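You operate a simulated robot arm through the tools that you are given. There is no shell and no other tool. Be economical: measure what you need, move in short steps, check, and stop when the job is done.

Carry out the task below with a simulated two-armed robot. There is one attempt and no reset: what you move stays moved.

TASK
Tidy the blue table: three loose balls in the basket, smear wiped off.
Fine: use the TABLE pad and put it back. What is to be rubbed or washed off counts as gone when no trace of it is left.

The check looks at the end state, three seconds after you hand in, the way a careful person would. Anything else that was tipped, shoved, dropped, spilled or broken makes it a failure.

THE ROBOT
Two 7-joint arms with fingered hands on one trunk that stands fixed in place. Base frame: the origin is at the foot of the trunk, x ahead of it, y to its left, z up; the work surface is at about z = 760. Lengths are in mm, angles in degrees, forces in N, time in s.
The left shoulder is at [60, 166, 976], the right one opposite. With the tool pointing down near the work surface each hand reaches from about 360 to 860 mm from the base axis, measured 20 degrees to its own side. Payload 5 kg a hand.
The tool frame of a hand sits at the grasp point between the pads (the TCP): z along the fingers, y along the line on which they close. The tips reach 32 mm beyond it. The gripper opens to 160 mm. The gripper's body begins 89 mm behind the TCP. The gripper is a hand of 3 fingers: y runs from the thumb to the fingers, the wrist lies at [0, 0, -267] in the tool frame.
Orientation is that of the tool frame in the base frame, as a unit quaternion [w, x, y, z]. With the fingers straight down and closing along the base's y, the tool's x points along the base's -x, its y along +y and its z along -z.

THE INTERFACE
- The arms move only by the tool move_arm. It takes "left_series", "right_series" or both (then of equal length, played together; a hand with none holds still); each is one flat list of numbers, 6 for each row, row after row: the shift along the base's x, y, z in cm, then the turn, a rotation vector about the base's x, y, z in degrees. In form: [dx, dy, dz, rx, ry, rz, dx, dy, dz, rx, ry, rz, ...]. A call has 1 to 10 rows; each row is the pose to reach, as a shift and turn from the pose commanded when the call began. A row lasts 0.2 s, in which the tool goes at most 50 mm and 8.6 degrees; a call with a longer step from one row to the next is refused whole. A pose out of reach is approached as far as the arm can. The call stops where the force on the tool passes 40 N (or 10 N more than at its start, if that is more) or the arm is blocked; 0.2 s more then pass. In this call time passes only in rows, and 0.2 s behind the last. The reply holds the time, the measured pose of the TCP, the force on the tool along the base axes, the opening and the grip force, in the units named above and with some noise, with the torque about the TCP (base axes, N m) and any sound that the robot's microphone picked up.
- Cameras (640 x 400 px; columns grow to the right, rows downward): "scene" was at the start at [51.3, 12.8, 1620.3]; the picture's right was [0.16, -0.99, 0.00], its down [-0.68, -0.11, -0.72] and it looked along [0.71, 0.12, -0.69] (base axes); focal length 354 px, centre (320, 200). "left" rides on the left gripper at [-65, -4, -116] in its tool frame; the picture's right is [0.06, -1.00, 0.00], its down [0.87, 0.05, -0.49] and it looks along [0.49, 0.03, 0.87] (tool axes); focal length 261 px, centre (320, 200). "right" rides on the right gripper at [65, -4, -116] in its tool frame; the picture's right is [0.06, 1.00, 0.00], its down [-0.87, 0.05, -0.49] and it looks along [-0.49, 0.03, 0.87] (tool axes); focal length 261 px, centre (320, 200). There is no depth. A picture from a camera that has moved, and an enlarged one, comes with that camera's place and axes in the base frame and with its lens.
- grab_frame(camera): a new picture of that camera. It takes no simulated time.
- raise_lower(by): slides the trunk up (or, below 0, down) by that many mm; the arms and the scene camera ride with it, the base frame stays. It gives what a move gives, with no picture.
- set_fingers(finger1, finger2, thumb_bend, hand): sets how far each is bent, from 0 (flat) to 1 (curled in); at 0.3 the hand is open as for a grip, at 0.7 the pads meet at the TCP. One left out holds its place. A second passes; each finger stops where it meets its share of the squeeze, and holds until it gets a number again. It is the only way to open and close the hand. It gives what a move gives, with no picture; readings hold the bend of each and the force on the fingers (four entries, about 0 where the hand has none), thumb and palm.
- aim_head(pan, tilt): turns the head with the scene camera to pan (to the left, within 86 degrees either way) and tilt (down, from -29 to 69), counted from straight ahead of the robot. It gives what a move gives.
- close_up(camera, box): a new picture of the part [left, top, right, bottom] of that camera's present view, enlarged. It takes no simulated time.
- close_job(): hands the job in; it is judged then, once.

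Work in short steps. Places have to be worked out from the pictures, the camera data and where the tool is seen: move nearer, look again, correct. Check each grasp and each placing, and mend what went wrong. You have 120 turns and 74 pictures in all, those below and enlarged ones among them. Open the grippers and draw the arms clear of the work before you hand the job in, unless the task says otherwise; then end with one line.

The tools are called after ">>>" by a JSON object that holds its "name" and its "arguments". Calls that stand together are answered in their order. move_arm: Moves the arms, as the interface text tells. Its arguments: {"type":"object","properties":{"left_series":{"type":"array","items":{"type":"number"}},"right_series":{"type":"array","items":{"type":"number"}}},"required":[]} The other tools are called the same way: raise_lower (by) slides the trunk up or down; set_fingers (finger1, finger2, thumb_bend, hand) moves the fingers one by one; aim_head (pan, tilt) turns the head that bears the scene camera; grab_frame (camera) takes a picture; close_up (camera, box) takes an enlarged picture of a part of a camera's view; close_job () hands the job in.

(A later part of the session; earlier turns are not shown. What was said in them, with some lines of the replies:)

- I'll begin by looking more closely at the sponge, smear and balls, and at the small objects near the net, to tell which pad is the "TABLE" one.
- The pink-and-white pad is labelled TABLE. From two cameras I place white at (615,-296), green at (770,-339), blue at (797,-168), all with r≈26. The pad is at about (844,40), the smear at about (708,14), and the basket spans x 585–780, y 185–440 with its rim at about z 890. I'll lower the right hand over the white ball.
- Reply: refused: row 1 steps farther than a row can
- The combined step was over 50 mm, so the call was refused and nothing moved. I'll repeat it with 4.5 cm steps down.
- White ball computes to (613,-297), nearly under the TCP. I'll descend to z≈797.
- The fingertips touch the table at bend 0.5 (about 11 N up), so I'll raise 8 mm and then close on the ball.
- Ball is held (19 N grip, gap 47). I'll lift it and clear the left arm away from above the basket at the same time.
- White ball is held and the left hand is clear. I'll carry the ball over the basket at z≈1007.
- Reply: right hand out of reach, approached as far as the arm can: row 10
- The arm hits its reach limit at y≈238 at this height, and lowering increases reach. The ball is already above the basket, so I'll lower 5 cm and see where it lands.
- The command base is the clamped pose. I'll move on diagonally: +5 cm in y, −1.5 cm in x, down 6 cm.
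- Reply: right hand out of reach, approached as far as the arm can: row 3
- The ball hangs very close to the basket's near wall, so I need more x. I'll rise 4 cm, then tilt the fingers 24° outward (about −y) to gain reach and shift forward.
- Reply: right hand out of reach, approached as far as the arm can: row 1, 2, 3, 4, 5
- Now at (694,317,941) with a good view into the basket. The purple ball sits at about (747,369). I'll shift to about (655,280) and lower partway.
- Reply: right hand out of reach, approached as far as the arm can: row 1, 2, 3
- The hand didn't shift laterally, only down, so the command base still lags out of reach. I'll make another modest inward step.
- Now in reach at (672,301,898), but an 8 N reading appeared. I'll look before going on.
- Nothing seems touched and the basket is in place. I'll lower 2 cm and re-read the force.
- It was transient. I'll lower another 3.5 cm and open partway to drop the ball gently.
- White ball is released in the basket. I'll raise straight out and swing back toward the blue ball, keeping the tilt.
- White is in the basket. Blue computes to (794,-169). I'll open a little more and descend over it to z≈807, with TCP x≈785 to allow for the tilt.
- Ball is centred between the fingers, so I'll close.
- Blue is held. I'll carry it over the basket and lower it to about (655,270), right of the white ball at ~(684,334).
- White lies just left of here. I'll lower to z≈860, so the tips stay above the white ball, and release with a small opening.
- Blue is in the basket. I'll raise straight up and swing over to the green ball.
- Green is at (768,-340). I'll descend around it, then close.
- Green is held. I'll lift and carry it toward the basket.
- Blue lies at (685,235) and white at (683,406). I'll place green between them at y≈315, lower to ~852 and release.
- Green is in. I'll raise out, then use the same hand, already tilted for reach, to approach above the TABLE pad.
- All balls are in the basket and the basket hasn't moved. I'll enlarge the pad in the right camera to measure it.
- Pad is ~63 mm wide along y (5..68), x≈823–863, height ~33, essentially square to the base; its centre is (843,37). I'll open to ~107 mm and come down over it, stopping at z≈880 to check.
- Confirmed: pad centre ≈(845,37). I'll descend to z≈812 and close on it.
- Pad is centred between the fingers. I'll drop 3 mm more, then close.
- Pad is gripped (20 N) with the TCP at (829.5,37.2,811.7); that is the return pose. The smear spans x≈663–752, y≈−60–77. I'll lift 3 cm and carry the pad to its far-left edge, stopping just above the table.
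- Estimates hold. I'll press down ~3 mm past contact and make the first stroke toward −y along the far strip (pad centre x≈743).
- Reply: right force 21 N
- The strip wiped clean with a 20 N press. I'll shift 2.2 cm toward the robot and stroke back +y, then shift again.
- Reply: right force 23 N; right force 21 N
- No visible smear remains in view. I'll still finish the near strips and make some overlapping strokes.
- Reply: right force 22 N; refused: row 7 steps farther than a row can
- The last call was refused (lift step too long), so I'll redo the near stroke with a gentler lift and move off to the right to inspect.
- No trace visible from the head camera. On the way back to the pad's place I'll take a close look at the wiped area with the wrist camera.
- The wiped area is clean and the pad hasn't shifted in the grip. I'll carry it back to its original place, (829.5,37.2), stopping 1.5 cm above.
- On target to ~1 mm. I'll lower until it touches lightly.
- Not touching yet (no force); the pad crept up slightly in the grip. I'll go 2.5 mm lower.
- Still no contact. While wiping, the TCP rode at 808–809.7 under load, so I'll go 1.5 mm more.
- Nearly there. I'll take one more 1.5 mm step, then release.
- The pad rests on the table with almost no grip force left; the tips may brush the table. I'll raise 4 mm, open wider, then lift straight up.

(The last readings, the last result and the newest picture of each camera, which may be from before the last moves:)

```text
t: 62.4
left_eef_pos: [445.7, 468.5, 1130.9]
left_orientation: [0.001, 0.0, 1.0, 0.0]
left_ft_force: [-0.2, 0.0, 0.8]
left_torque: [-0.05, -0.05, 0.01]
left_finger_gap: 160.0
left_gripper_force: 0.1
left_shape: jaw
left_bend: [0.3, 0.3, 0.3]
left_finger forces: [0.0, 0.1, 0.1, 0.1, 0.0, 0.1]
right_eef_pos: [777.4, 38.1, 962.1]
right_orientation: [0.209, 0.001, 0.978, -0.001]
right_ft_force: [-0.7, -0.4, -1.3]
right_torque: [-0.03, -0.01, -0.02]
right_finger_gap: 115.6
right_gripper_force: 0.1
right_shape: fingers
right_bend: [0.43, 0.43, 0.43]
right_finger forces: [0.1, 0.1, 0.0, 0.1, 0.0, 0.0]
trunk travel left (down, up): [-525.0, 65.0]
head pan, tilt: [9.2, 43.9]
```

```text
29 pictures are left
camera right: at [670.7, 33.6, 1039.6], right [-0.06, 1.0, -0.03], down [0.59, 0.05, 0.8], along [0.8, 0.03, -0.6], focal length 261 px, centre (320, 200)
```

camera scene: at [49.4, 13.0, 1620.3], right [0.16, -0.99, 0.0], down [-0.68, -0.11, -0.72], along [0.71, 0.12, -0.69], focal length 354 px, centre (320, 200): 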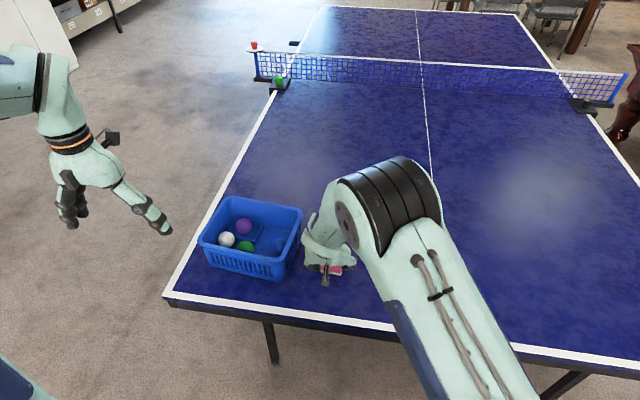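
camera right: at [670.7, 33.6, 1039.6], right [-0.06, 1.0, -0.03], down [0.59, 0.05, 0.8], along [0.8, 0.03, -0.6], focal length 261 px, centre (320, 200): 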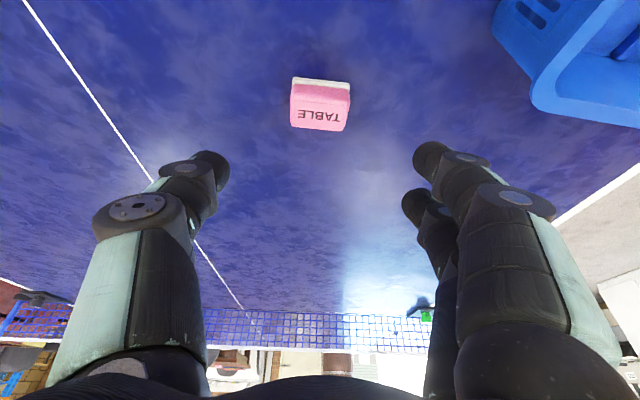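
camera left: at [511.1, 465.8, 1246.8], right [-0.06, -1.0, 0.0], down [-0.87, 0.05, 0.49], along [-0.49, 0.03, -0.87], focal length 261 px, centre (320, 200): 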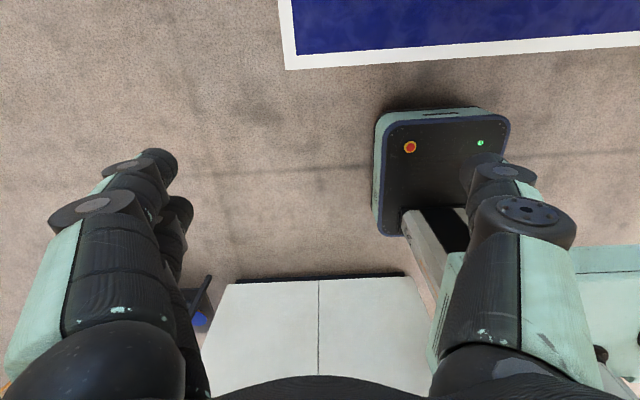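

The pad stands upright in its original spot to within ~2 mm. I'll withdraw the right arm to the side and check the whole table.

>>> {"name": "move_arm", "arguments": {"right_series": [-1.5, -4, 2, 0, 0, 0, -3, -8, 4, 0, 0, 0, -4.5, -12, 6, 0, 0, 0, -6, -16, 8, 0, 0, 0, -7.5, -20, 10, 0, 0, 0, -9, -24, 12, 0, 0, 0, -10.5, -28, 14, 0, 0, 0, -12, -32, 16, 0, 0, 0, -14, -35.5, 17, 0, 8, 0, -15.5, -38, 17, 0, 16, 0]}}

>>> {"name": "set_fingers", "arguments": {"hand": "right", "finger1": 0.3, "finger2": 0.3, "thumb_bend": 0.3}}

>>> {"name": "grab_frame", "arguments": {"camera": "scene"}}

>>> {"name": "close_up", "arguments": {"camera": "scene", "box": [190, 180, 400, 300]}}

>>> {"name": "close_up", "arguments": {"camera": "scene", "box": [325, 230, 395, 280]}}

```text
t: 64.6
left_eef_pos: [446.5, 469.8, 1131.8]
left_orientation: [0.0, -0.001, 1.0, 0.0]
left_ft_force: [-0.4, 0.2, 0.7]
left_torque: [0.04, 0.03, 0.0]
left_finger_gap: 159.9
left_gripper_force: 0.1
left_shape: jaw
left_bend: [0.3, 0.3, 0.3]
left_finger forces: [0.0, 0.1, 0.0, 0.0, 0.0, 0.0]
right_eef_pos: [623.7, -344.0, 1132.1]
right_orientation: [0.068, 0.0, 0.998, 0.0]
right_ft_force: [0.0, -0.4, 0.7]
right_torque: [0.02, 0.01, 0.03]
right_finger_gap: 115.4
right_gripper_force: 0.0
right_shape: fingers
right_bend: [0.43, 0.43, 0.43]
right_finger forces: [0.0, 0.0, 0.1, 0.0, 0.1, 0.0]
trunk travel left (down, up): [-525.0, 65.0]
head pan, tilt: [9.2, 43.9]
```

```text
t: 65.6
left_eef_pos: [446.9, 468.5, 1132.0]
left_orientation: [0.0, 0.0, 1.0, -0.001]
left_ft_force: [0.3, 0.4, 0.1]
left_torque: [-0.02, -0.01, -0.04]
left_finger_gap: 160.1
left_gripper_force: 0.1
left_shape: jaw
left_bend: [0.3, 0.3, 0.3]
left_finger forces: [0.0, 0.1, 0.0, 0.0, 0.0, 0.1]
right_eef_pos: [623.0, -343.2, 1132.3]
right_orientation: [0.07, 0.0, 0.998, 0.001]
right_ft_force: [0.1, -0.3, -0.3]
right_torque: [0.03, 0.02, 0.02]
right_finger_gap: 167.7
right_gripper_force: 0.1
right_shape: fingers
right_bend: [0.3, 0.3, 0.3]
right_finger forces: [0.0, 0.0, 0.1, 0.1, 0.0, 0.0]
trunk travel left (down, up): [-525.0, 65.0]
head pan, tilt: [9.2, 43.9]
```

```text
28 pictures are left
camera scene: at [51.2, 13.0, 1620.3], right [0.16, -0.99, 0.0], down [-0.68, -0.11, -0.72], along [0.71, 0.12, -0.69], focal length 354 px, centre (320, 200)
```

scene: 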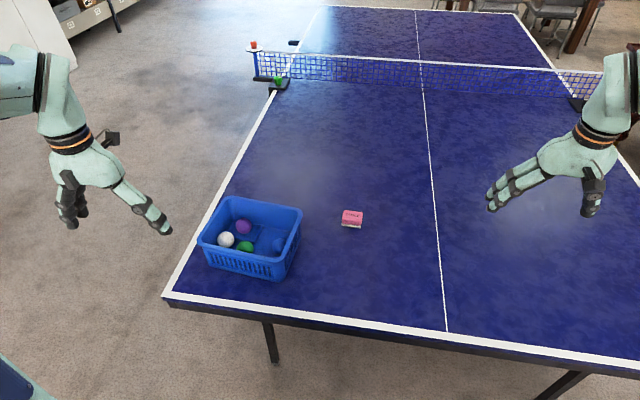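

```text
3.05 times, centred on (295, 240) of scene
camera zoom: at [51.2, 13.0, 1620.3], right [0.16, -0.99, 0.0], down [-0.68, -0.11, -0.72], along [0.71, 0.12, -0.69], focal length 1080 px, centre (396, 78)
```

zoom: 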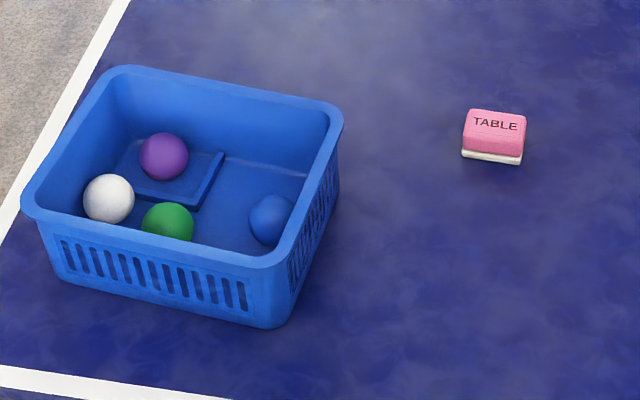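

```text
8.00 times, centred on (360, 255) of scene
camera zoom: at [51.2, 13.0, 1620.3], right [0.16, -0.99, 0.0], down [-0.68, -0.11, -0.72], along [0.71, 0.12, -0.69], focal length 2836 px, centre (0, -240)
```

zoom: 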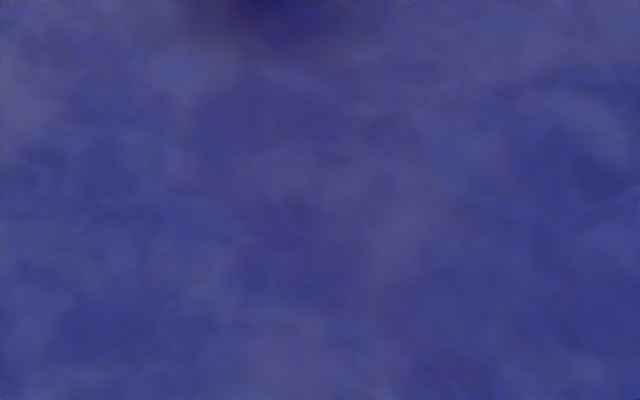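

Balls, basket, pad and wiped table all look right, the grippers are open and both arms are clear. I'm handing in.

>>> {"name": "close_job", "arguments": {}}

```text
The job is handed in.
```

The three loose balls are in the basket, no trace of the smear shows in the close-up pictures, and the TABLE pad is back within about 2 mm of where it was.
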